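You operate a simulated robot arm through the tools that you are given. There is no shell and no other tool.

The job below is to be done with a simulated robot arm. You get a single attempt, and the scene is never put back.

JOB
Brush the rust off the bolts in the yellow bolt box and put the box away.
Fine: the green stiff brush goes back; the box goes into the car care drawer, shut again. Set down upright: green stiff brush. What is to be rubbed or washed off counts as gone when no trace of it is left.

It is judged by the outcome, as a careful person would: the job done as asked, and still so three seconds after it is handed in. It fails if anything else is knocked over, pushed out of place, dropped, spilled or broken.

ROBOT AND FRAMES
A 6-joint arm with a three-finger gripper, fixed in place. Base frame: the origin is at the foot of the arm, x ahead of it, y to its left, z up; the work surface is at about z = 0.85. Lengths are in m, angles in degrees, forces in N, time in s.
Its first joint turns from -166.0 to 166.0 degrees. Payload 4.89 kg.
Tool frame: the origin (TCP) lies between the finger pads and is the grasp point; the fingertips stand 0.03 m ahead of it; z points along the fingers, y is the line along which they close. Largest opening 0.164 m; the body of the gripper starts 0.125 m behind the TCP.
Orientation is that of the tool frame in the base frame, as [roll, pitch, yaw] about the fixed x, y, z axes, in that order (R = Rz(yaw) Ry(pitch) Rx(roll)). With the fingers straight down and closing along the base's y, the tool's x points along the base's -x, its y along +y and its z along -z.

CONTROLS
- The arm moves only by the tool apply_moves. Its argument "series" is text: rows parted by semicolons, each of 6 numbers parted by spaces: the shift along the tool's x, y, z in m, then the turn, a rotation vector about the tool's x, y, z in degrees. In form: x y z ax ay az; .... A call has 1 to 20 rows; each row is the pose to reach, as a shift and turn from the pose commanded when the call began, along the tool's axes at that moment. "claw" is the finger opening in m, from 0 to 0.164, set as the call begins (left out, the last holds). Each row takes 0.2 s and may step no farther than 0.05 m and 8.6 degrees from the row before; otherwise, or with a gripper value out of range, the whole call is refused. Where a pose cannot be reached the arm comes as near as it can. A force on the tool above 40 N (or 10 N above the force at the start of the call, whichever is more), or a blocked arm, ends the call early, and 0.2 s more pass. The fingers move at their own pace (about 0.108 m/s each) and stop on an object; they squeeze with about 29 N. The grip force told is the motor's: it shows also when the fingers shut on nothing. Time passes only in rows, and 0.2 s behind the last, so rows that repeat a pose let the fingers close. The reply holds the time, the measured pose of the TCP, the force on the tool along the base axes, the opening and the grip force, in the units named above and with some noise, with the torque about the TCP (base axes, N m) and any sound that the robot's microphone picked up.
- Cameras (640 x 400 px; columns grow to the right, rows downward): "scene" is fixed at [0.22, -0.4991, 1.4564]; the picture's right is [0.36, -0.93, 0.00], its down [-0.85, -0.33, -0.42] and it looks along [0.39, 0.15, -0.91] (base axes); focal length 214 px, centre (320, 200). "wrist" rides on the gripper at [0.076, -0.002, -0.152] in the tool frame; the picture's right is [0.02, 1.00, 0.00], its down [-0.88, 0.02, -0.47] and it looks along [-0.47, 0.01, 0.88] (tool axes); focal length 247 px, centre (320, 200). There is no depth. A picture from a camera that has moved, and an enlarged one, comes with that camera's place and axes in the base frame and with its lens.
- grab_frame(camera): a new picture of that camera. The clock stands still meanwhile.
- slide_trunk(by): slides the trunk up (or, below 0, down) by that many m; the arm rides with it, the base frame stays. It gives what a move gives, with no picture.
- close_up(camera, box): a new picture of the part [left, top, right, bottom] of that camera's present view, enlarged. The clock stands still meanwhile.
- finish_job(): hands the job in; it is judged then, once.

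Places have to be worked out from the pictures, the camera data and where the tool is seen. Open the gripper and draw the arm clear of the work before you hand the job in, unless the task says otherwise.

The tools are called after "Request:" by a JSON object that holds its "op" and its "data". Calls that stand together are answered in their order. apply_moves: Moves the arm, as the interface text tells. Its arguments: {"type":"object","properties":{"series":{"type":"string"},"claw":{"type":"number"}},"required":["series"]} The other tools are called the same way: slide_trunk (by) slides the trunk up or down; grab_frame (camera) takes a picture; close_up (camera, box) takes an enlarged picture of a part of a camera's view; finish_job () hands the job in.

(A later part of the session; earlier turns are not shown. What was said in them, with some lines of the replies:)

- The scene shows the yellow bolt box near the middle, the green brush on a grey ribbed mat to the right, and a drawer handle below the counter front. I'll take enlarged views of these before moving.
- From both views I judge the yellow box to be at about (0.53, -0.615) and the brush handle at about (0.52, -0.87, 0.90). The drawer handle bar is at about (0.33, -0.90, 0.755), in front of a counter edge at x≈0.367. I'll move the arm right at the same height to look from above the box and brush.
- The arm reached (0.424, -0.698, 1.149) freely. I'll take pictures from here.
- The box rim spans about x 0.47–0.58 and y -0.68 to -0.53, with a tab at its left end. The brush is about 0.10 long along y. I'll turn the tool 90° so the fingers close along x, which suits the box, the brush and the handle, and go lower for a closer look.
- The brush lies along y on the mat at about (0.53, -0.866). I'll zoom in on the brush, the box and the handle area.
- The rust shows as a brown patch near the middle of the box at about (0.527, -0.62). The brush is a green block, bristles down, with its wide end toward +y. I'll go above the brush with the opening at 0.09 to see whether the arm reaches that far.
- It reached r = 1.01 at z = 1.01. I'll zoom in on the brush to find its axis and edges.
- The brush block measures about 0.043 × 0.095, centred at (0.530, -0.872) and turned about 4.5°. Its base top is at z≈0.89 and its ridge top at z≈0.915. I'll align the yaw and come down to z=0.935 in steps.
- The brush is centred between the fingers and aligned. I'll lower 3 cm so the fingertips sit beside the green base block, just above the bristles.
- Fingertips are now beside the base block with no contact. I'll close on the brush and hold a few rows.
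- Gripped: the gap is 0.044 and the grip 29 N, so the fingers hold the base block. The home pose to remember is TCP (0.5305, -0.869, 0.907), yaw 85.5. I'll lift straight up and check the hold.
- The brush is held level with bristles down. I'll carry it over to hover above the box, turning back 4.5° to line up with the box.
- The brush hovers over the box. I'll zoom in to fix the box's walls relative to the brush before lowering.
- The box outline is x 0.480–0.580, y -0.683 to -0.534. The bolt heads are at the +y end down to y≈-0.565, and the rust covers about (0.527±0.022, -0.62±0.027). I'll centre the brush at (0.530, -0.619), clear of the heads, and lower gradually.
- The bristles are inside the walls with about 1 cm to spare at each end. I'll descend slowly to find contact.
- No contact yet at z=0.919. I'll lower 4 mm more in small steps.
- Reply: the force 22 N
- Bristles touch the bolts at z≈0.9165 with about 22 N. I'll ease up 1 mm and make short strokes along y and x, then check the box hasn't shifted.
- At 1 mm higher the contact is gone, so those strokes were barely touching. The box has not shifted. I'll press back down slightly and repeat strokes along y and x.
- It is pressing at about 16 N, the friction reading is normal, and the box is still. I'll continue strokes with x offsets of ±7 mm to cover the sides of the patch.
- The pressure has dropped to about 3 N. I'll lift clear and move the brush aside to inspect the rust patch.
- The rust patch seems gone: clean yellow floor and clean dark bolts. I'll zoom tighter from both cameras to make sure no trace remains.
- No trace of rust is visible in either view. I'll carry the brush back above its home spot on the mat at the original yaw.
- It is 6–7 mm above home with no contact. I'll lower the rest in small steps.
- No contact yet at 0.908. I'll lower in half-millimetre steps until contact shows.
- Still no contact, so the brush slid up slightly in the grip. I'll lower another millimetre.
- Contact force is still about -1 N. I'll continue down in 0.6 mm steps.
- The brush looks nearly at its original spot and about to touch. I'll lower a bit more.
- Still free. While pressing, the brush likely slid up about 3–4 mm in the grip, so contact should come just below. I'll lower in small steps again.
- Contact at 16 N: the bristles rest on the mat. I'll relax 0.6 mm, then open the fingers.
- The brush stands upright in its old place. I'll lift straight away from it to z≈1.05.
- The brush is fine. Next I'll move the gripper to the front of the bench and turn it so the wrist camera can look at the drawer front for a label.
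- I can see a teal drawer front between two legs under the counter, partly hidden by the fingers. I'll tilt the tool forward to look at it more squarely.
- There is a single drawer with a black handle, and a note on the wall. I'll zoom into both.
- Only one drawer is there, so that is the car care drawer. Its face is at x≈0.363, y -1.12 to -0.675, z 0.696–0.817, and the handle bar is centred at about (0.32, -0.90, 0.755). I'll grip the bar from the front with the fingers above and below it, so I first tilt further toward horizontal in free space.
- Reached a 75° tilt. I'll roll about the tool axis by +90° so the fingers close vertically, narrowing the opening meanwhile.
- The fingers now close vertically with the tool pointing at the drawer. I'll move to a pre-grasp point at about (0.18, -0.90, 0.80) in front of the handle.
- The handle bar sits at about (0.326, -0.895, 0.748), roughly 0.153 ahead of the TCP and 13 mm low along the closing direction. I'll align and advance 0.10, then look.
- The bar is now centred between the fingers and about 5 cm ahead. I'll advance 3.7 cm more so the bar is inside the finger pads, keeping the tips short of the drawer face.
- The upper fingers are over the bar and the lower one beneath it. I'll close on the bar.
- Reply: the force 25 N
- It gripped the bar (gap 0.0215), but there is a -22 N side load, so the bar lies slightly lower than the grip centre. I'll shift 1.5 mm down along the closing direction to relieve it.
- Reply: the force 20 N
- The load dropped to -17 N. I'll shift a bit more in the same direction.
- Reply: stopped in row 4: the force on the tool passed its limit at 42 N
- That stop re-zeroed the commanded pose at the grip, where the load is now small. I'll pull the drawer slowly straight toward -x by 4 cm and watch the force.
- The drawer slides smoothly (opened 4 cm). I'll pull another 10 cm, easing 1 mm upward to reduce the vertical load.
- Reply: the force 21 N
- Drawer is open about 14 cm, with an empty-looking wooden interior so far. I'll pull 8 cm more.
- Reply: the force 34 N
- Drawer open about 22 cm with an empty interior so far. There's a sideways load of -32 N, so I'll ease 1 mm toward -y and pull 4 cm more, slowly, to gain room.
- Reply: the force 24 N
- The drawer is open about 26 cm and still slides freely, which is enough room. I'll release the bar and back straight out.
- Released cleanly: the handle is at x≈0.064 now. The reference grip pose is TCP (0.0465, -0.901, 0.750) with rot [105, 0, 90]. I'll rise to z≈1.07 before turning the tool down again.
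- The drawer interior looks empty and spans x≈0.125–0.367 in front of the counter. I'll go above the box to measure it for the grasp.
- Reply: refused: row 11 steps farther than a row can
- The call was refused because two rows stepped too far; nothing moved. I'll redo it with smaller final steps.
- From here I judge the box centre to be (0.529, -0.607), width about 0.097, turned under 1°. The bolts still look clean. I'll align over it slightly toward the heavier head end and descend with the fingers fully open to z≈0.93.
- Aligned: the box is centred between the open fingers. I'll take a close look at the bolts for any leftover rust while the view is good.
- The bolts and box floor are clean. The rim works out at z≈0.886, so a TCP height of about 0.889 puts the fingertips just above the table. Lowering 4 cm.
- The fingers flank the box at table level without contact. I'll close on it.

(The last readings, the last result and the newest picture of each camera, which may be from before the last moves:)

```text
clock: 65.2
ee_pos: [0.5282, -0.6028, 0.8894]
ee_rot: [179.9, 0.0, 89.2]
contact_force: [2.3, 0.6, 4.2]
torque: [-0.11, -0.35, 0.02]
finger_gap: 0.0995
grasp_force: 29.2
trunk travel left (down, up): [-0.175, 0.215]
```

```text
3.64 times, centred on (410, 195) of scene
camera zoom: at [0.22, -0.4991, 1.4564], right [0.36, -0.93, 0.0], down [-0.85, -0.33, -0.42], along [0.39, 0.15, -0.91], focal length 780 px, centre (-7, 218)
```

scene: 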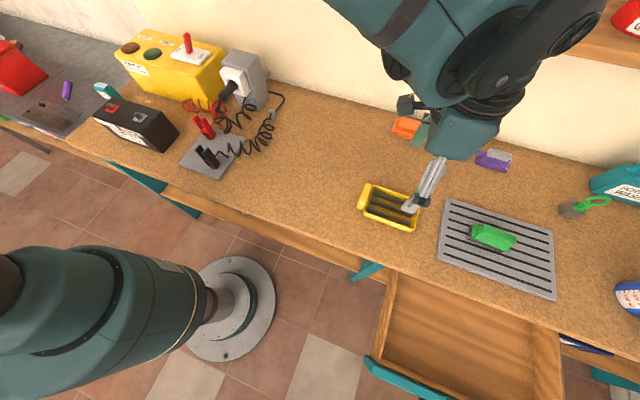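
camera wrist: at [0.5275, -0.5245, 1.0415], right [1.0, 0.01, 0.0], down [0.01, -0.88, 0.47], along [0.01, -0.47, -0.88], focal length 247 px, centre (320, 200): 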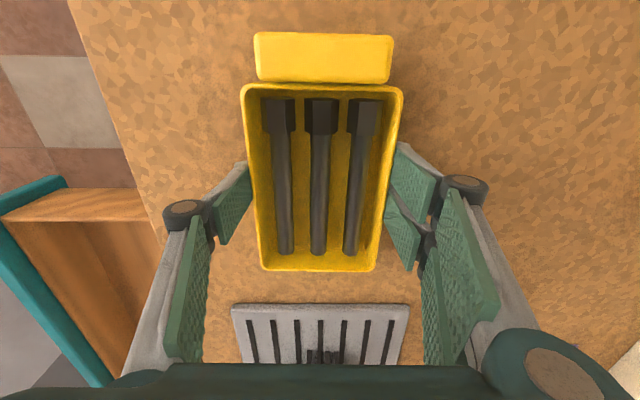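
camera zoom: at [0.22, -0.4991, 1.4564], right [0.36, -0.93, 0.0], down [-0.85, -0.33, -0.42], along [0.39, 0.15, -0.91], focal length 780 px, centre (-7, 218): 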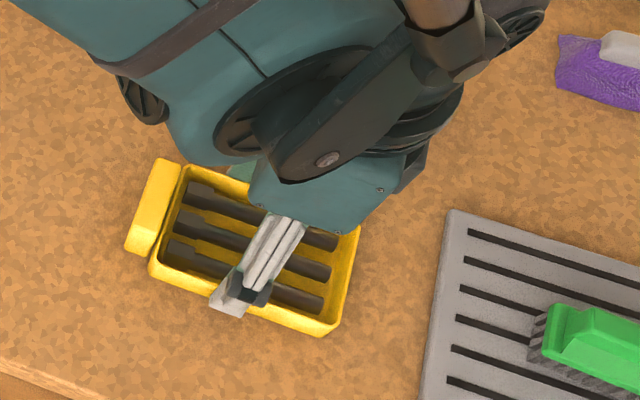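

It gripped with the gap at 0.0995 and 29 N. I'll lift a few centimetres and check the box stays level and the tab comes with it.

Request:
{"op": "apply_moves", "data": {"series": "0 0 -0.01 0 0 0; 0 0 -0.025 0 0 0; 0 0 -0.04 0 0 0; 0 0 -0.04 0 0 0; 0 0 -0.04 0 0 0"}}

Request:
{"op": "grab_frame", "data": {"camera": "wrist"}}

Request:
{"op": "close_up", "data": {"camera": "scene", "box": [340, 140, 480, 250]}}

```text
clock: 66.4
ee_pos: [0.5271, -0.6014, 0.9292]
ee_rot: [180.0, -0.1, 89.3]
contact_force: [-0.1, 0.1, -3.1]
torque: [0.03, 0.02, -0.03]
finger_gap: 0.0998
grasp_force: 28.9
trunk travel left (down, up): [-0.175, 0.215]
```

```text
taken
camera wrist: at [0.5272, -0.5241, 1.0821], right [1.0, 0.01, 0.0], down [0.01, -0.88, 0.47], along [0.01, -0.47, -0.88], focal length 247 px, centre (320, 200)
```

wrist: 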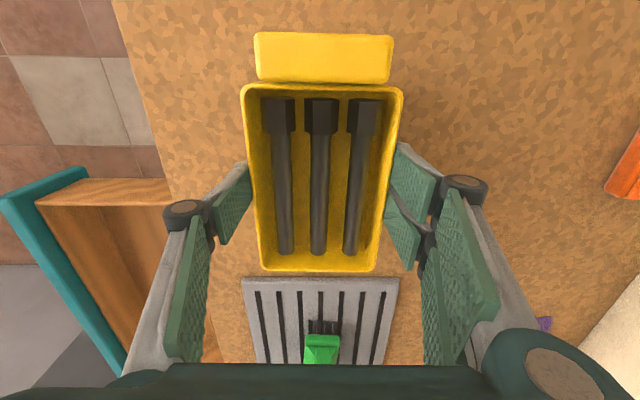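

```text
3.64 times, centred on (410, 195) of scene
camera zoom: at [0.22, -0.4991, 1.4564], right [0.36, -0.93, 0.0], down [-0.85, -0.33, -0.42], along [0.39, 0.15, -0.91], focal length 780 px, centre (-7, 218)
```

zoom: 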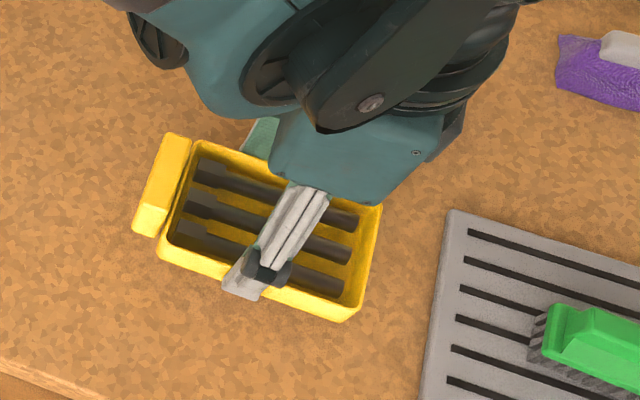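

The box, tab and bolts lift together and stay level. I'll raise to z≈1.0 and zoom in on the drawer to fix its inner limits.

Request:
{"op": "apply_moves", "data": {"series": "0 0 -0.04 0 0 0; 0 0 -0.075 0 0 0; 0 0 -0.075 0 0 0"}}

Request:
{"op": "close_up", "data": {"camera": "scene", "box": [340, 230, 600, 400]}}

Request:
{"op": "grab_frame", "data": {"camera": "wrist"}}

```text
clock: 67.2
ee_pos: [0.5273, -0.6015, 1.005]
ee_rot: [180.0, -0.1, 89.2]
contact_force: [0.0, 0.8, -1.9]
torque: [-0.07, -0.03, 0.01]
finger_gap: 0.0996
grasp_force: 29.2
trunk travel left (down, up): [-0.175, 0.215]
```

```text
2.35 times, centred on (470, 315) of scene
camera zoom: at [0.22, -0.4991, 1.4564], right [0.36, -0.93, 0.0], down [-0.85, -0.33, -0.42], along [0.39, 0.15, -0.91], focal length 505 px, centre (-33, -71)
```

zoom: 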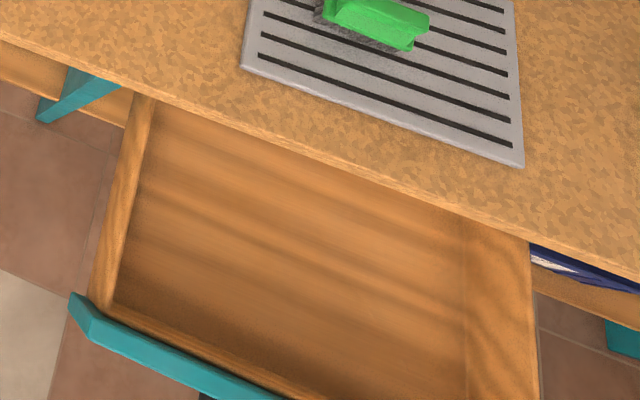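

```text
taken
camera wrist: at [0.5267, -0.5244, 1.1575], right [1.0, 0.01, 0.0], down [0.01, -0.88, 0.47], along [0.01, -0.47, -0.88], focal length 247 px, centre (320, 200)
```

wrist: 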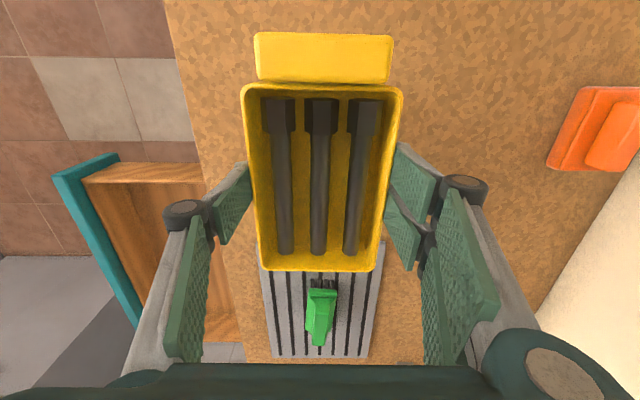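

The drawer interior is clear, from its front wall at x≈0.136 to the counter edge at 0.367. To get more finger room I'll turn the box 90° so its long side lies along x and carry it to above (0.26, -0.84).

Request:
{"op": "apply_moves", "data": {"series": "-0.0202 -0.022 0 0 0 -7.567; -0.0404 -0.044 0 0 0 -15.133; -0.0605 -0.0659 0 0 0 -22.7; -0.0807 -0.0879 0 0 0 -30.267; -0.1009 -0.1099 0 0 0 -37.833; -0.1211 -0.1319 0 0 0 -45.4; -0.1413 -0.1538 0 0 0 -52.967; -0.1615 -0.1758 0 0 0 -60.533; -0.1817 -0.1978 0 0 0 -68.1; -0.2018 -0.2198 0 0 0 -75.667; -0.222 -0.2417 0 0 0 -83.233; -0.2422 -0.2637 0 0 0 -90.8; -0.2422 -0.2637 0 0 0 -90.8"}}

Request:
{"op": "grab_frame", "data": {"camera": "wrist"}}

Request:
{"op": "grab_frame", "data": {"camera": "scene"}}

```text
clock: 70.0
ee_pos: [0.2621, -0.843, 1.0052]
ee_rot: [-180.0, 0.1, 180.0]
contact_force: [-0.2, 0.9, -2.2]
torque: [0.05, -0.04, -0.01]
finger_gap: 0.0996
grasp_force: 29.7
trunk travel left (down, up): [-0.175, 0.215]
```

```text
taken
camera wrist: at [0.1848, -0.8431, 1.157], right [-0.02, 1.0, 0.0], down [0.88, 0.02, 0.47], along [0.47, 0.01, -0.88], focal length 247 px, centre (320, 200)
```

wrist: 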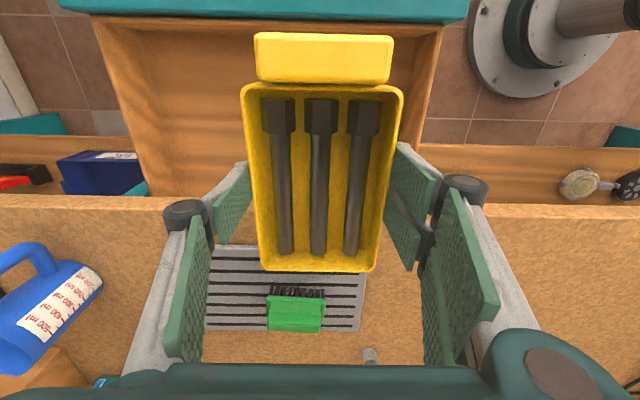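

```text
taken
```

scene: 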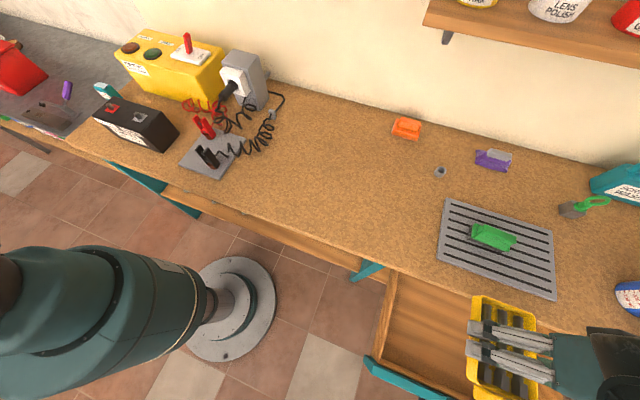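

The box hangs over the middle of the open drawer with about 2 cm margin front and back. I'll lower it to z≈0.80.

Request:
{"op": "apply_moves", "data": {"series": "0.001 0 0.035 0 0 0; 0.002 0 0.07 0 0 0; 0.002 0 0.105 0 0 0; 0.002 0 0.14 0 0 0; 0.002 0 0.175 0 0 0; 0.002 0 0.2 0 0 0; 0.002 0 0.2 0 0 0"}}

Request:
{"op": "grab_frame", "data": {"camera": "wrist"}}

Request:
{"op": "grab_frame", "data": {"camera": "scene"}}

```text
clock: 71.6
ee_pos: [0.2576, -0.8418, 0.8055]
ee_rot: [-179.9, 0.1, -179.9]
contact_force: [-0.2, 0.1, -2.4]
torque: [0.04, -0.05, -0.03]
finger_gap: 0.0996
grasp_force: 28.8
trunk travel left (down, up): [-0.175, 0.215]
```

```text
taken
camera wrist: at [0.1813, -0.8418, 0.9576], right [-0.02, 1.0, 0.0], down [0.88, 0.02, 0.47], along [0.47, 0.01, -0.88], focal length 247 px, centre (320, 200)
```

wrist: 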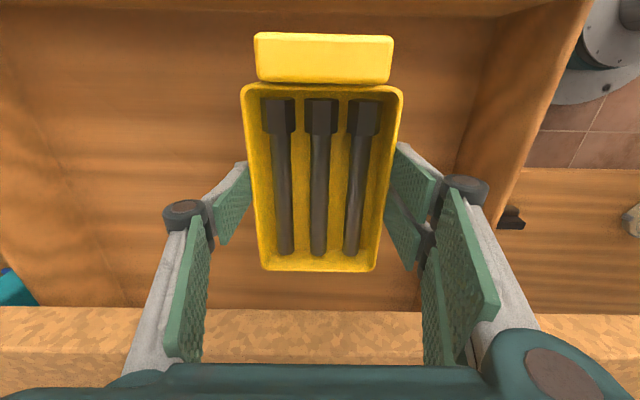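

```text
taken
```

scene: 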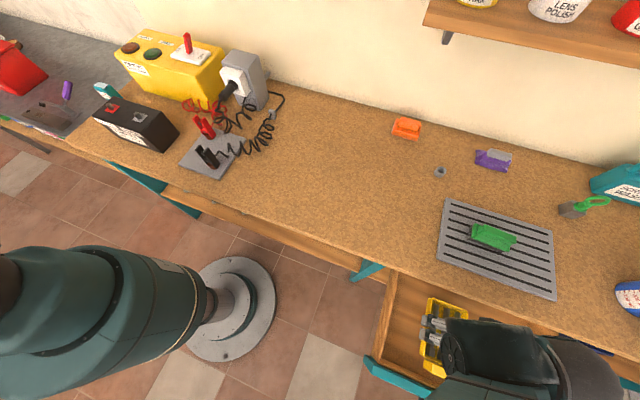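

The box is inside the drawer walls with room all round. I judge the floor to be at z≈0.715, so contact should come near TCP z 0.754. Lowering 3.5 cm, then small steps.

Request:
{"op": "apply_moves", "data": {"series": "0 0 0.012 0 0 0; 0 0 0.024 0 0 0; 0 0 0.035 0 0 0; 0 0 0.035 0 0 0"}}

Request:
{"op": "apply_moves", "data": {"series": "0 0 0.003 0 0 0; 0 0 0.006 0 0 0; 0 0 0.009 0 0 0; 0 0 0.009 0 0 0"}}

```text
clock: 72.6
ee_pos: [0.2585, -0.841, 0.7688]
ee_rot: [-179.9, 0.1, -180.0]
contact_force: [-0.5, -0.2, -2.4]
torque: [-0.04, -0.07, -0.02]
finger_gap: 0.0996
grasp_force: 28.4
trunk travel left (down, up): [-0.175, 0.215]
```

```text
clock: 73.6
ee_pos: [0.2586, -0.8421, 0.7617]
ee_rot: [-180.0, 0.0, 179.9]
contact_force: [0.3, -0.7, -1.7]
torque: [0.01, -0.02, -0.02]
finger_gap: 0.0998
grasp_force: 28.9
trunk travel left (down, up): [-0.175, 0.215]
```

No contact yet at z=0.762. I'll keep lowering in 2 mm steps.

Request:
{"op": "apply_moves", "data": {"series": "0 0 0.002 0 0 0; 0 0 0.004 0 0 0; 0 0 0.006 0 0 0; 0 0 0.006 0 0 0"}}

```text
clock: 74.6
ee_pos: [0.2576, -0.8422, 0.7544]
ee_rot: [180.0, 0.1, -179.9]
contact_force: [0.3, -0.3, -2.3]
torque: [0.02, -0.01, 0.02]
finger_gap: 0.0995
grasp_force: 28.5
trunk travel left (down, up): [-0.175, 0.215]
```

Still free at 0.754. I'll continue in 2 mm steps.

Request:
{"op": "apply_moves", "data": {"series": "0 0 0.002 0 0 0; 0 0 0.004 0 0 0; 0 0 0.006 0 0 0; 0 0 0.006 0 0 0"}}

Request:
{"op": "grab_frame", "data": {"camera": "wrist"}}

```text
clock: 75.6
ee_pos: [0.259, -0.8431, 0.7481]
ee_rot: [-179.9, 0.1, 180.0]
contact_force: [-0.3, -0.7, -2.3]
torque: [-0.01, 0.04, 0.01]
finger_gap: 0.0997
grasp_force: 29.0
trunk travel left (down, up): [-0.175, 0.215]
```

```text
taken
camera wrist: at [0.1822, -0.8422, 0.9013], right [-0.02, 1.0, 0.0], down [0.88, 0.02, 0.47], along [0.47, 0.01, -0.88], focal length 247 px, centre (320, 200)
```

wrist: 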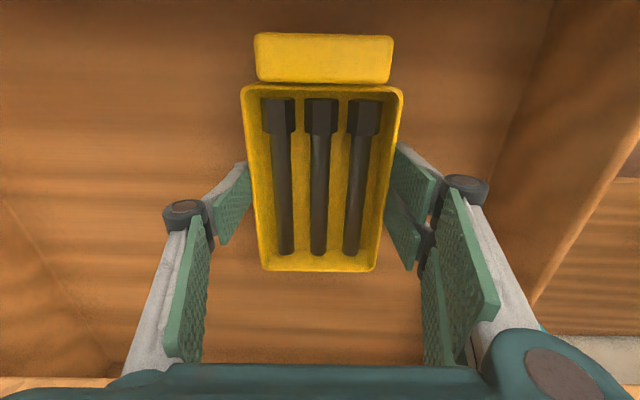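

Still hanging free. I'll continue down in small steps.

Request:
{"op": "apply_moves", "data": {"series": "0 0 0.002 0 0 0; 0 0 0.004 0 0 0; 0 0 0.005 0 0 0; 0 0 0.005 0 0 0"}}

```text
clock: 76.6
ee_pos: [0.2591, -0.8412, 0.7448]
ee_rot: [-180.0, 0.0, 180.0]
contact_force: [0.4, -8.2, 18.9]
torque: [-0.32, -0.04, 0.0]
finger_gap: 0.0995
grasp_force: 28.9
trunk travel left (down, up): [-0.175, 0.215]
```

The box touches the drawer floor at TCP z≈0.745. I'll ease up a hair and open the fingers to release.

Request:
{"op": "apply_moves", "data": {"series": "0 0 -0.0008 0 0 0; 0 0 -0.0008 0 0 0"}}

Request:
{"op": "apply_moves", "data": {"series": "0 0 -0.0004 0 0 0; 0 0 -0.0004 0 0 0; 0 0 -0.0004 0 0 0", "claw": 0.13}}

Request:
{"op": "grab_frame", "data": {"camera": "wrist"}}

```text
clock: 77.2
ee_pos: [0.2595, -0.841, 0.7455]
ee_rot: [179.9, 0.1, 180.0]
contact_force: [-0.4, -3.8, 8.6]
torque: [-0.51, -0.16, -0.09]
finger_gap: 0.0997
grasp_force: 29.2
trunk travel left (down, up): [-0.175, 0.215]
```

```text
clock: 78.0
ee_pos: [0.2593, -0.8413, 0.7454]
ee_rot: [179.9, 0.1, -180.0]
contact_force: [1.3, 0.3, -0.3]
torque: [0.01, 0.0, -0.01]
finger_gap: 0.1299
grasp_force: 0.0
trunk travel left (down, up): [-0.175, 0.215]
```

```text
taken
camera wrist: at [0.1823, -0.8416, 0.8977], right [-0.02, 1.0, 0.0], down [0.88, 0.02, 0.47], along [0.47, 0.01, -0.88], focal length 247 px, centre (320, 200)
```

wrist: 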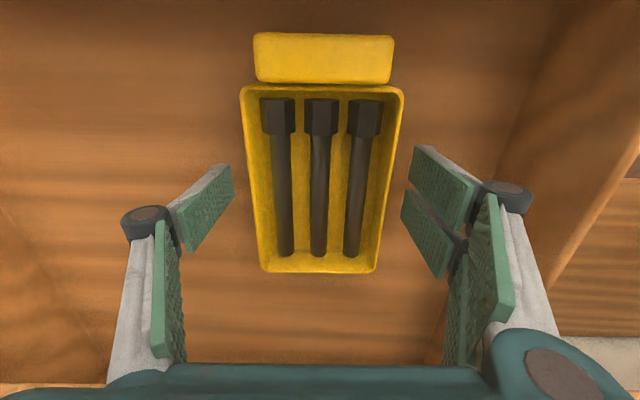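

The box sits flat in the drawer and the fingers are clear on both sides. I'll rise straight up.

Request:
{"op": "apply_moves", "data": {"series": "0 0 -0.03 0 0 0; 0 0 -0.07 0 0 0; 0 0 -0.115 0 0 0; 0 0 -0.16 0 0 0; 0 0 -0.205 0 0 0; 0 0 -0.25 0 0 0; 0 0 -0.29 0 0 0; 0 0 -0.31 0 0 0; 0 0 -0.31 0 0 0"}}

Request:
{"op": "grab_frame", "data": {"camera": "wrist"}}

Request:
{"op": "grab_frame", "data": {"camera": "scene"}}

```text
clock: 80.0
ee_pos: [0.2583, -0.84, 1.0562]
ee_rot: [-179.9, 0.2, 179.9]
contact_force: [-0.4, 0.2, -0.2]
torque: [-0.04, 0.01, 0.03]
finger_gap: 0.1301
grasp_force: 0.1
trunk travel left (down, up): [-0.175, 0.215]
```

```text
taken
camera wrist: at [0.1814, -0.8413, 1.2085], right [-0.02, 1.0, 0.0], down [0.88, 0.02, 0.47], along [0.47, 0.01, -0.88], focal length 247 px, centre (320, 200)
```

wrist: 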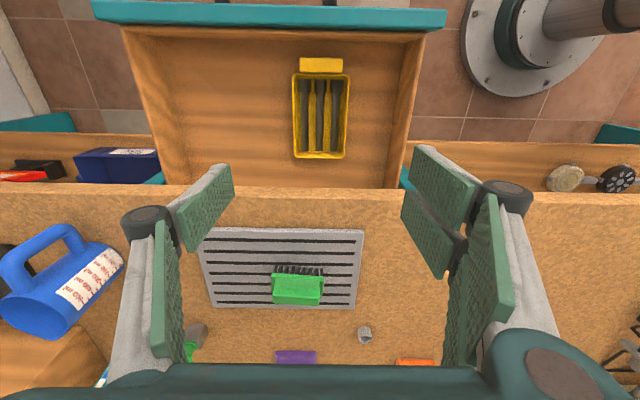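

```text
taken
```

scene: 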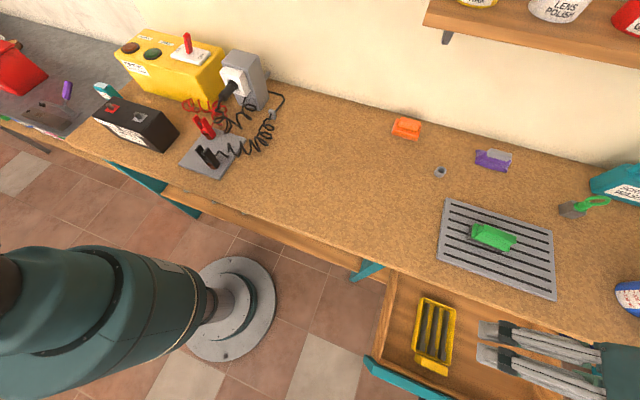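

The box stands upright in the drawer, clear of the walls, and nothing else moved. To shut the drawer I'll retrace the path to the handle, first moving out in front while turning the tool to yaw 90.

Request:
{"op": "apply_moves", "data": {"series": "0.0271 0.0055 -0.0015 0 0 8.18; 0.0542 0.0109 -0.0031 0 0 16.36; 0.0813 0.0164 -0.0046 0 0 24.55; 0.1084 0.0218 -0.0062 0 0 32.73; 0.1355 0.0273 -0.0077 0 0 40.91; 0.1625 0.0327 -0.0093 0 0 49.09; 0.1896 0.0382 -0.0108 0 0 57.27; 0.2167 0.0436 -0.0124 0 0 65.45; 0.2438 0.0491 -0.0139 0 0 73.64; 0.2709 0.0545 -0.0155 0 0 81.82; 0.298 0.06 -0.017 0 0 90; 0.298 0.06 -0.017 0 0 90", "claw": 0.07}}

Request:
{"op": "apply_moves", "data": {"series": "-0.012 0 0 -7.5 0 0; -0.024 0 0 -15 0 0; -0.036 0 0 -22.5 0 0; -0.048 0 0 -30 0 0; -0.06 0 0 -37.5 0 0; -0.072 0 0 -45 0 0; -0.084 0 0 -52.5 0 0; -0.096 0 0 -60 0 0; -0.108 0 0 -67.5 0 0; -0.12 0 0 -75 0 0; -0.12 0 0 -75 0 0"}}

Request:
{"op": "grab_frame", "data": {"camera": "wrist"}}

```text
clock: 82.6
ee_pos: [-0.0372, -0.7808, 1.0712]
ee_rot: [180.0, 0.1, 89.9]
contact_force: [1.6, 0.9, 0.1]
torque: [0.02, -0.04, -0.03]
finger_gap: 0.0699
grasp_force: 0.1
trunk travel left (down, up): [-0.175, 0.215]
```

```text
clock: 85.0
ee_pos: [-0.0407, -0.9022, 1.0709]
ee_rot: [104.9, 0.1, 90.0]
contact_force: [0.2, 0.1, -0.8]
torque: [0.04, -0.05, 0.07]
finger_gap: 0.0701
grasp_force: 0.0
trunk travel left (down, up): [-0.175, 0.215]
```

```text
taken
camera wrist: at [-0.188, -0.8236, 1.108], right [0.26, 0.02, 0.97], down [-0.45, -0.88, 0.14], along [0.85, -0.47, -0.22], focal length 247 px, centre (320, 200)
```

wrist: 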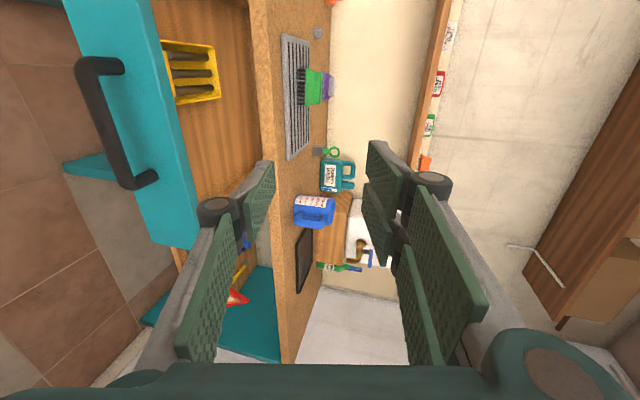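

I'm in front of and above the handle, oriented as before. I'll come down the same way to the pre-grasp height.

Request:
{"op": "apply_moves", "data": {"series": "0 -0.0413 0.0111 0 0 0; 0 -0.0825 0.0221 0 0 0; 0 -0.1238 0.0332 0 0 0; 0 -0.165 0.0442 0 0 0; 0 -0.2063 0.0553 0 0 0; 0 -0.2475 0.0663 0 0 0; 0 -0.2888 0.0774 0 0 0; 0 -0.2888 0.0774 0 0 0"}}

Request:
{"op": "grab_frame", "data": {"camera": "wrist"}}

```text
clock: 86.8
ee_pos: [-0.0418, -0.9004, 0.7731]
ee_rot: [104.9, 0.0, 90.0]
contact_force: [-0.4, 0.1, 0.0]
torque: [-0.02, 0.02, 0.0]
finger_gap: 0.07
grasp_force: 0.0
trunk travel left (down, up): [-0.175, 0.215]
```

```text
taken
camera wrist: at [-0.1876, -0.8217, 0.8111], right [0.26, 0.02, 0.97], down [-0.45, -0.88, 0.14], along [0.85, -0.47, -0.22], focal length 247 px, centre (320, 200)
```

wrist: 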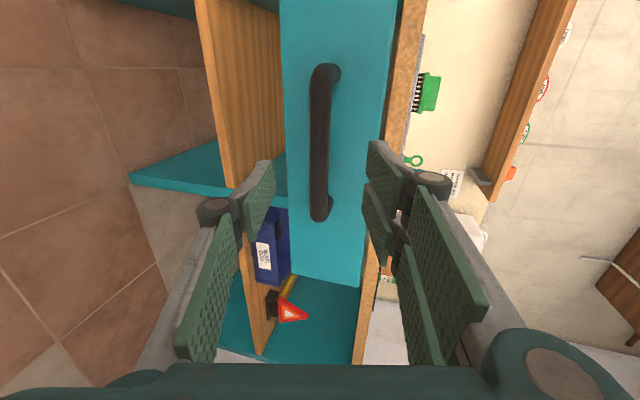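

The view matches the earlier one, with the bar centred. I'll advance 9 cm so the bar is between the fingers, then close.

Request:
{"op": "apply_moves", "data": {"series": "0 0 0.03 0 0 0; 0 0 0.06 0 0 0; 0 0 0.08 0 0 0; 0 0 0.091 0 0 0; 0 0 0.091 0 0 0"}}

Request:
{"op": "grab_frame", "data": {"camera": "wrist"}}

```text
clock: 88.0
ee_pos: [0.0484, -0.9009, 0.7481]
ee_rot: [104.9, -0.1, 90.0]
contact_force: [-0.5, 0.4, 0.6]
torque: [0.01, 0.0, 0.0]
finger_gap: 0.07
grasp_force: 0.0
trunk travel left (down, up): [-0.175, 0.215]
```

```text
taken
camera wrist: at [-0.0984, -0.823, 0.7861], right [0.26, 0.02, 0.97], down [-0.45, -0.88, 0.14], along [0.85, -0.47, -0.22], focal length 247 px, centre (320, 200)
```

wrist: 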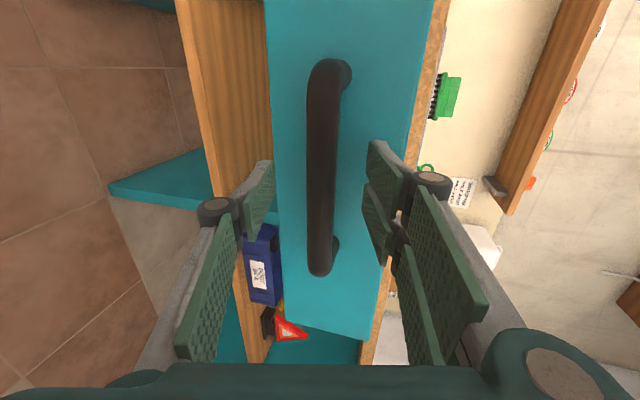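

The bar is between the fingers. I'll raise about 1.5 mm to match the earlier grip height and close.

Request:
{"op": "apply_moves", "data": {"series": "0 0.0015 0 0 0 0; 0 0.0015 0 0 0 0; 0 0.0015 0 0 0 0; 0 0.0015 0 0 0 0; 0 0.0015 0 0 0 0", "claw": 0.0}}

```text
clock: 89.2
ee_pos: [0.0488, -0.9013, 0.749]
ee_rot: [104.8, 0.0, 90.1]
contact_force: [-0.3, 5.8, -10.1]
torque: [-0.28, 0.18, 0.09]
finger_gap: 0.0212
grasp_force: 45.1
trunk travel left (down, up): [-0.175, 0.215]
```

Gripped again. I'll push the drawer in by 12 cm at a moderate pace and check forces.

Request:
{"op": "apply_moves", "data": {"series": "0 0.0045 0.0193 0 0 0; 0 0.0096 0.0386 0 0 0; 0 0.0148 0.058 0 0 0; 0 0.0199 0.0773 0 0 0; 0 0.0251 0.0966 0 0 0; 0 0.0302 0.1159 0 0 0; 0 0.0302 0.1159 0 0 0"}}

Request:
{"op": "grab_frame", "data": {"camera": "scene"}}

```text
clock: 90.8
ee_pos: [0.1698, -0.9005, 0.7499]
ee_rot: [104.9, 0.0, 90.0]
contact_force: [0.6, 14.3, -14.0]
torque: [-0.21, 0.3, 0.17]
finger_gap: 0.0211
grasp_force: 45.2
trunk travel left (down, up): [-0.175, 0.215]
```

```text
taken
```

scene: 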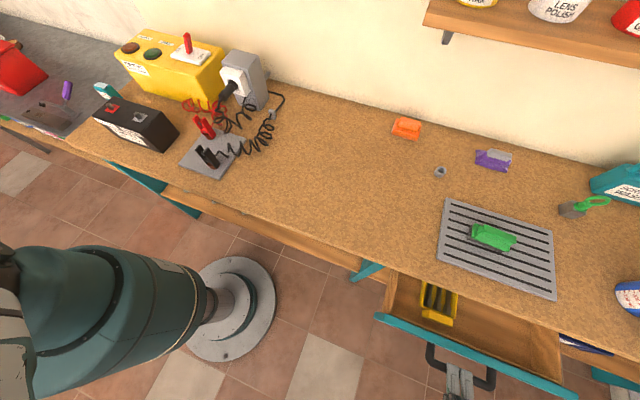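

The drawer is sliding in and the box goes under the counter without snagging. I'll relieve the small side loads and push another 11 cm.

Request:
{"op": "apply_moves", "data": {"series": "0.001 0.0041 0.0193 0 0 0; 0.001 0.0093 0.0386 0 0 0; 0.001 0.0144 0.058 0 0 0; 0.001 0.0196 0.0773 0 0 0; 0.001 0.0247 0.0966 0 0 0; 0.001 0.0273 0.1063 0 0 0; 0.001 0.0273 0.1063 0 0 0"}}

Request:
{"op": "grab_frame", "data": {"camera": "scene"}}

```text
clock: 92.4
ee_pos: [0.2796, -0.9016, 0.7504]
ee_rot: [104.7, 0.0, 90.0]
contact_force: [0.1, -26.1, 15.4]
torque: [-0.31, -0.3, -0.16]
finger_gap: 0.0214
grasp_force: 44.8
trunk travel left (down, up): [-0.175, 0.215]
```

```text
taken
```

scene: 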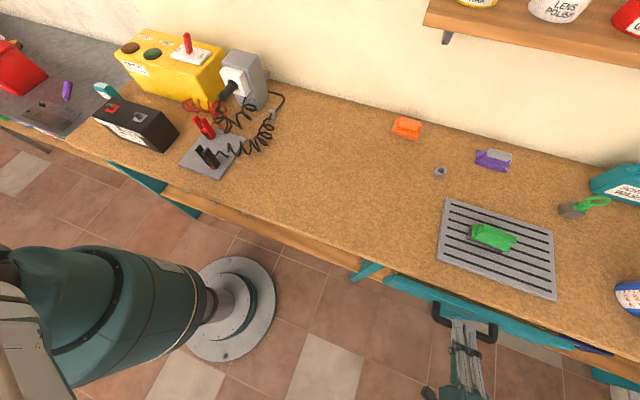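

About 3 cm remain. I'll push slowly the rest of the way, watching for the stop.

Request:
{"op": "apply_moves", "data": {"series": "-0.0008 0.0028 0.0077 0 0 0; -0.0008 0.0049 0.0155 0 0 0; -0.0008 0.0069 0.0232 0 0 0; -0.0008 0.008 0.027 0 0 0; -0.0008 0.008 0.027 0 0 0"}}

```text
clock: 93.6
ee_pos: [0.3066, -0.9023, 0.75]
ee_rot: [104.9, 0.0, 90.0]
contact_force: [-0.5, -17.3, -2.8]
torque: [-0.3, 0.02, -0.06]
finger_gap: 0.0213
grasp_force: 44.8
trunk travel left (down, up): [-0.175, 0.215]
```

Almost there at x=0.3066 (closed should be about 0.3105). I'll push in 1 mm steps until the stop is felt.

Request:
{"op": "apply_moves", "data": {"series": "0 0.0003 0.001 0 0 0; 0 0.0005 0.002 0 0 0; 0 0.0008 0.003 0 0 0; 0 0.001 0.004 0 0 0; 0 0.0013 0.005 0 0 0; 0 0.0015 0.006 0 0 0; 0 0.0015 0.006 0 0 0"}}

Request:
{"op": "close_up", "data": {"camera": "scene", "box": [340, 230, 600, 400]}}

```text
clock: 95.1
ee_pos: [0.3102, -0.9012, 0.7493]
ee_rot: [105.0, 0.0, 89.9]
contact_force: [-7.3, -0.7, -2.6]
torque: [-0.2, 0.07, 0.54]
finger_gap: 0.021
grasp_force: 45.1
trunk travel left (down, up): [-0.175, 0.215]
stopped in row 7: the force on the tool passed its limit at 42 N (the readings are from after the stop); the commanded pose is now the measured one
```

```text
2.35 times, centred on (470, 315) of scene
camera zoom: at [0.22, -0.4991, 1.4564], right [0.36, -0.93, 0.0], down [-0.85, -0.33, -0.42], along [0.39, 0.15, -0.91], focal length 505 px, centre (-33, -71)
```

zoom: 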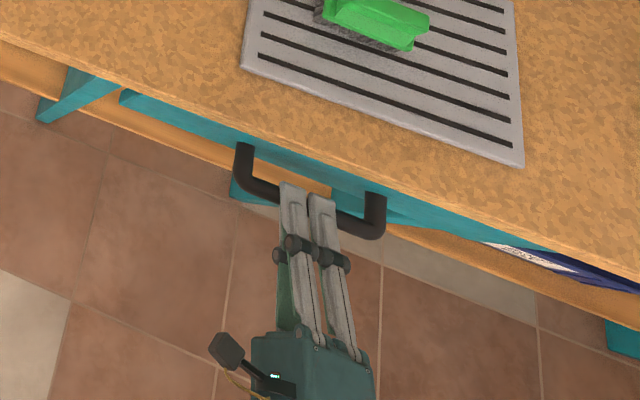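

The push stopped against a firm limit at x=0.310, which matches the originally closed position. I'll open the fingers without moving.

Request:
{"op": "apply_moves", "data": {"series": "0 0 0 0 0 0; 0 0 0 0 0 0; 0 0 0 0 0 0; 0 0 0 0 0 0", "claw": 0.07}}

Request:
{"op": "close_up", "data": {"camera": "scene", "box": [380, 260, 560, 400]}}

Request:
{"op": "grab_frame", "data": {"camera": "wrist"}}

```text
clock: 96.1
ee_pos: [0.3121, -0.9008, 0.7495]
ee_rot: [104.9, 0.0, 89.9]
contact_force: [0.2, 0.5, 0.1]
torque: [-0.01, -0.01, -0.04]
finger_gap: 0.0697
grasp_force: 0.0
trunk travel left (down, up): [-0.175, 0.215]
```

```text
2.86 times, centred on (470, 330) of scene
camera zoom: at [0.22, -0.4991, 1.4564], right [0.36, -0.93, 0.0], down [-0.85, -0.33, -0.42], along [0.39, 0.15, -0.91], focal length 613 px, centre (-109, -171)
```

zoom: 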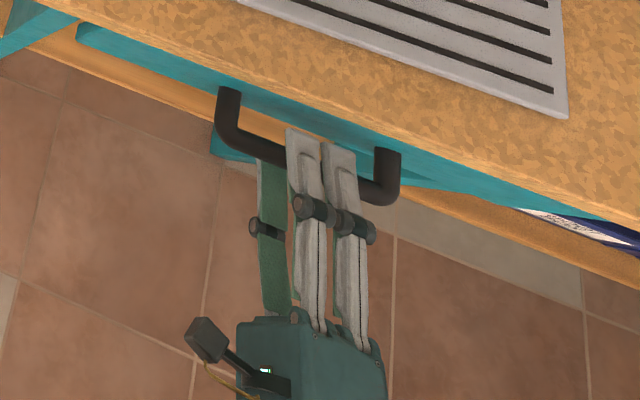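

```text
taken
camera wrist: at [0.1639, -0.823, 0.7875], right [0.26, 0.02, 0.97], down [-0.45, -0.88, 0.14], along [0.85, -0.47, -0.22], focal length 247 px, centre (320, 200)
```

wrist: 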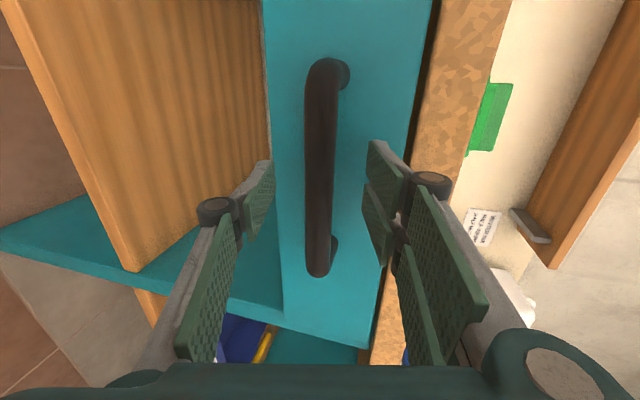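

The handle is exactly where it was when the drawer was shut, and the fingers are free of the bar. I'll back straight out.

Request:
{"op": "apply_moves", "data": {"series": "0 0 -0.02 0 0 0; 0 0 -0.05 0 0 0; 0 0 -0.09 0 0 0; 0 0 -0.13 0 0 0; 0 0 -0.17 0 0 0; 0 0 -0.17 0 0 0"}}

Request:
{"op": "grab_frame", "data": {"camera": "scene"}}

Request:
{"op": "grab_frame", "data": {"camera": "wrist"}}

```text
clock: 97.5
ee_pos: [0.1448, -0.9024, 0.7938]
ee_rot: [104.9, 0.0, 89.9]
contact_force: [0.4, 0.2, 0.6]
torque: [-0.04, 0.0, 0.04]
finger_gap: 0.0701
grasp_force: 0.1
trunk travel left (down, up): [-0.175, 0.215]
```

```text
taken
```

scene: 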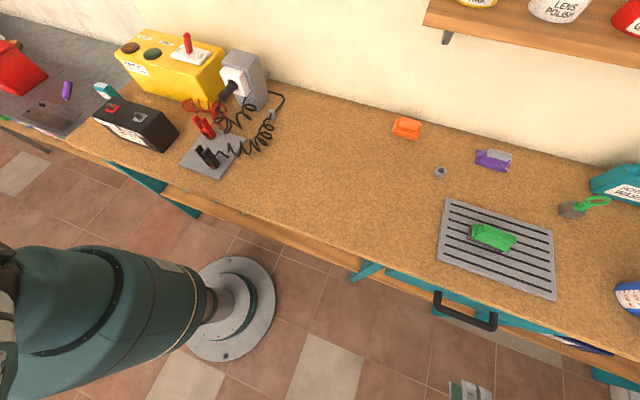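

```text
taken
camera wrist: at [-0.0025, -0.8238, 0.8318], right [0.26, 0.02, 0.97], down [-0.45, -0.88, 0.14], along [0.85, -0.47, -0.22], focal length 247 px, centre (320, 200)
```

wrist: 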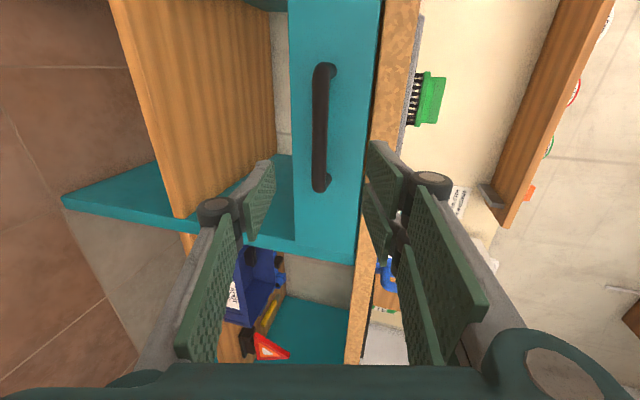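

The drawer is shut, the brush is upright on the mat, and everything else looks as it was. I'll raise the arm clear with the gripper open.

Request:
{"op": "apply_moves", "data": {"series": "0 0.0388 -0.0155 0 0 0; 0 0.0776 -0.031 0 0 0; 0 0.1164 -0.0465 0 0 0; 0 0.1552 -0.062 0 0 0; 0 0.194 -0.0775 0 0 0; 0 0.2328 -0.093 0 0 0; 0 0.27 -0.105 0 0 0; 0 0.27 -0.105 0 0 0", "claw": 0.164}}

Request:
{"op": "grab_frame", "data": {"camera": "scene"}}

Request:
{"op": "close_up", "data": {"camera": "scene", "box": [400, 170, 640, 350]}}

Request:
{"op": "grab_frame", "data": {"camera": "wrist"}}

```text
clock: 99.3
ee_pos: [0.1153, -0.8989, 1.081]
ee_rot: [104.9, 0.0, 89.9]
contact_force: [0.0, 1.0, -0.2]
torque: [0.01, 0.02, -0.05]
finger_gap: 0.1639
grasp_force: 0.1
trunk travel left (down, up): [-0.175, 0.215]
```

```text
taken
```

scene: 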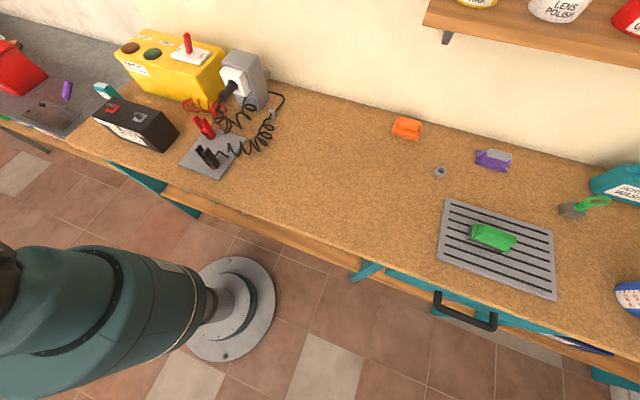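

```text
2.22 times, centred on (520, 260) of scene
camera zoom: at [0.22, -0.4991, 1.4564], right [0.36, -0.93, 0.0], down [-0.85, -0.33, -0.42], along [0.39, 0.15, -0.91], focal length 477 px, centre (-124, 67)
```

zoom: 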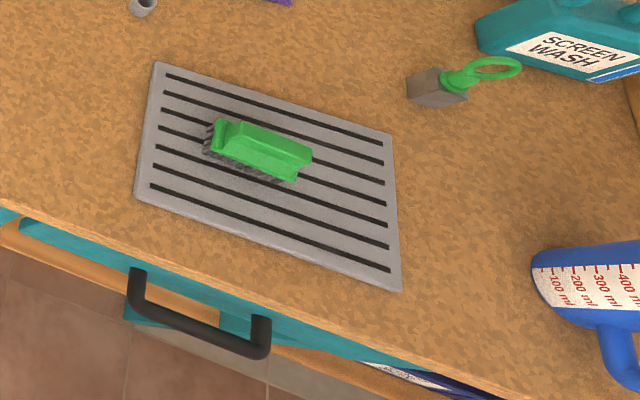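

```text
taken
camera wrist: at [-0.0325, -0.822, 1.1184], right [0.26, 0.02, 0.97], down [-0.45, -0.88, 0.14], along [0.85, -0.47, -0.22], focal length 247 px, centre (320, 200)
```

wrist: 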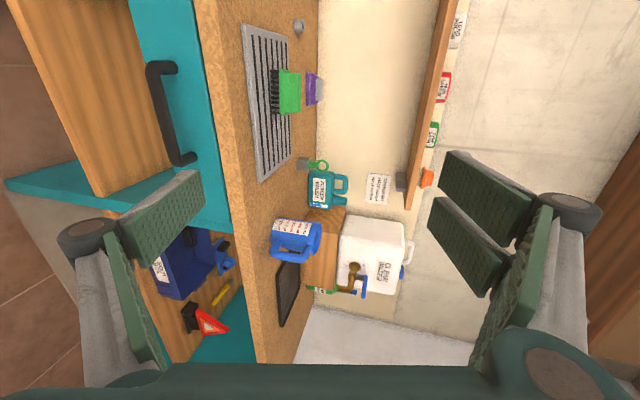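

The drawer is shut with the box inside, and the brush is back upright on its mat. The bolts looked clean in every view, and nothing else has moved. The gripper is open and clear of the bench, so I'm handing the job in.

Request:
{"op": "finish_job", "data": {}}

```text
The job is handed in.
```

The job is done and handed in. The rust is off the bolts: I saw no trace of it in close-up views from both cameras after brushing.

- **Brush:** the green stiff brush is back in its original spot on the grey mat, upright with its bristles down.
- **Box:** the yellow bolt box stands upright inside the drawer, with all three bolts in it.
- **Drawer:** it is pushed shut to its original closed position. It carries no visible label, but it is the only drawer under the bench, so I took it to be the car care drawer.

Nothing else on the bench appeared to move in the final pictures. The arm is clear of the work with its gripper open.
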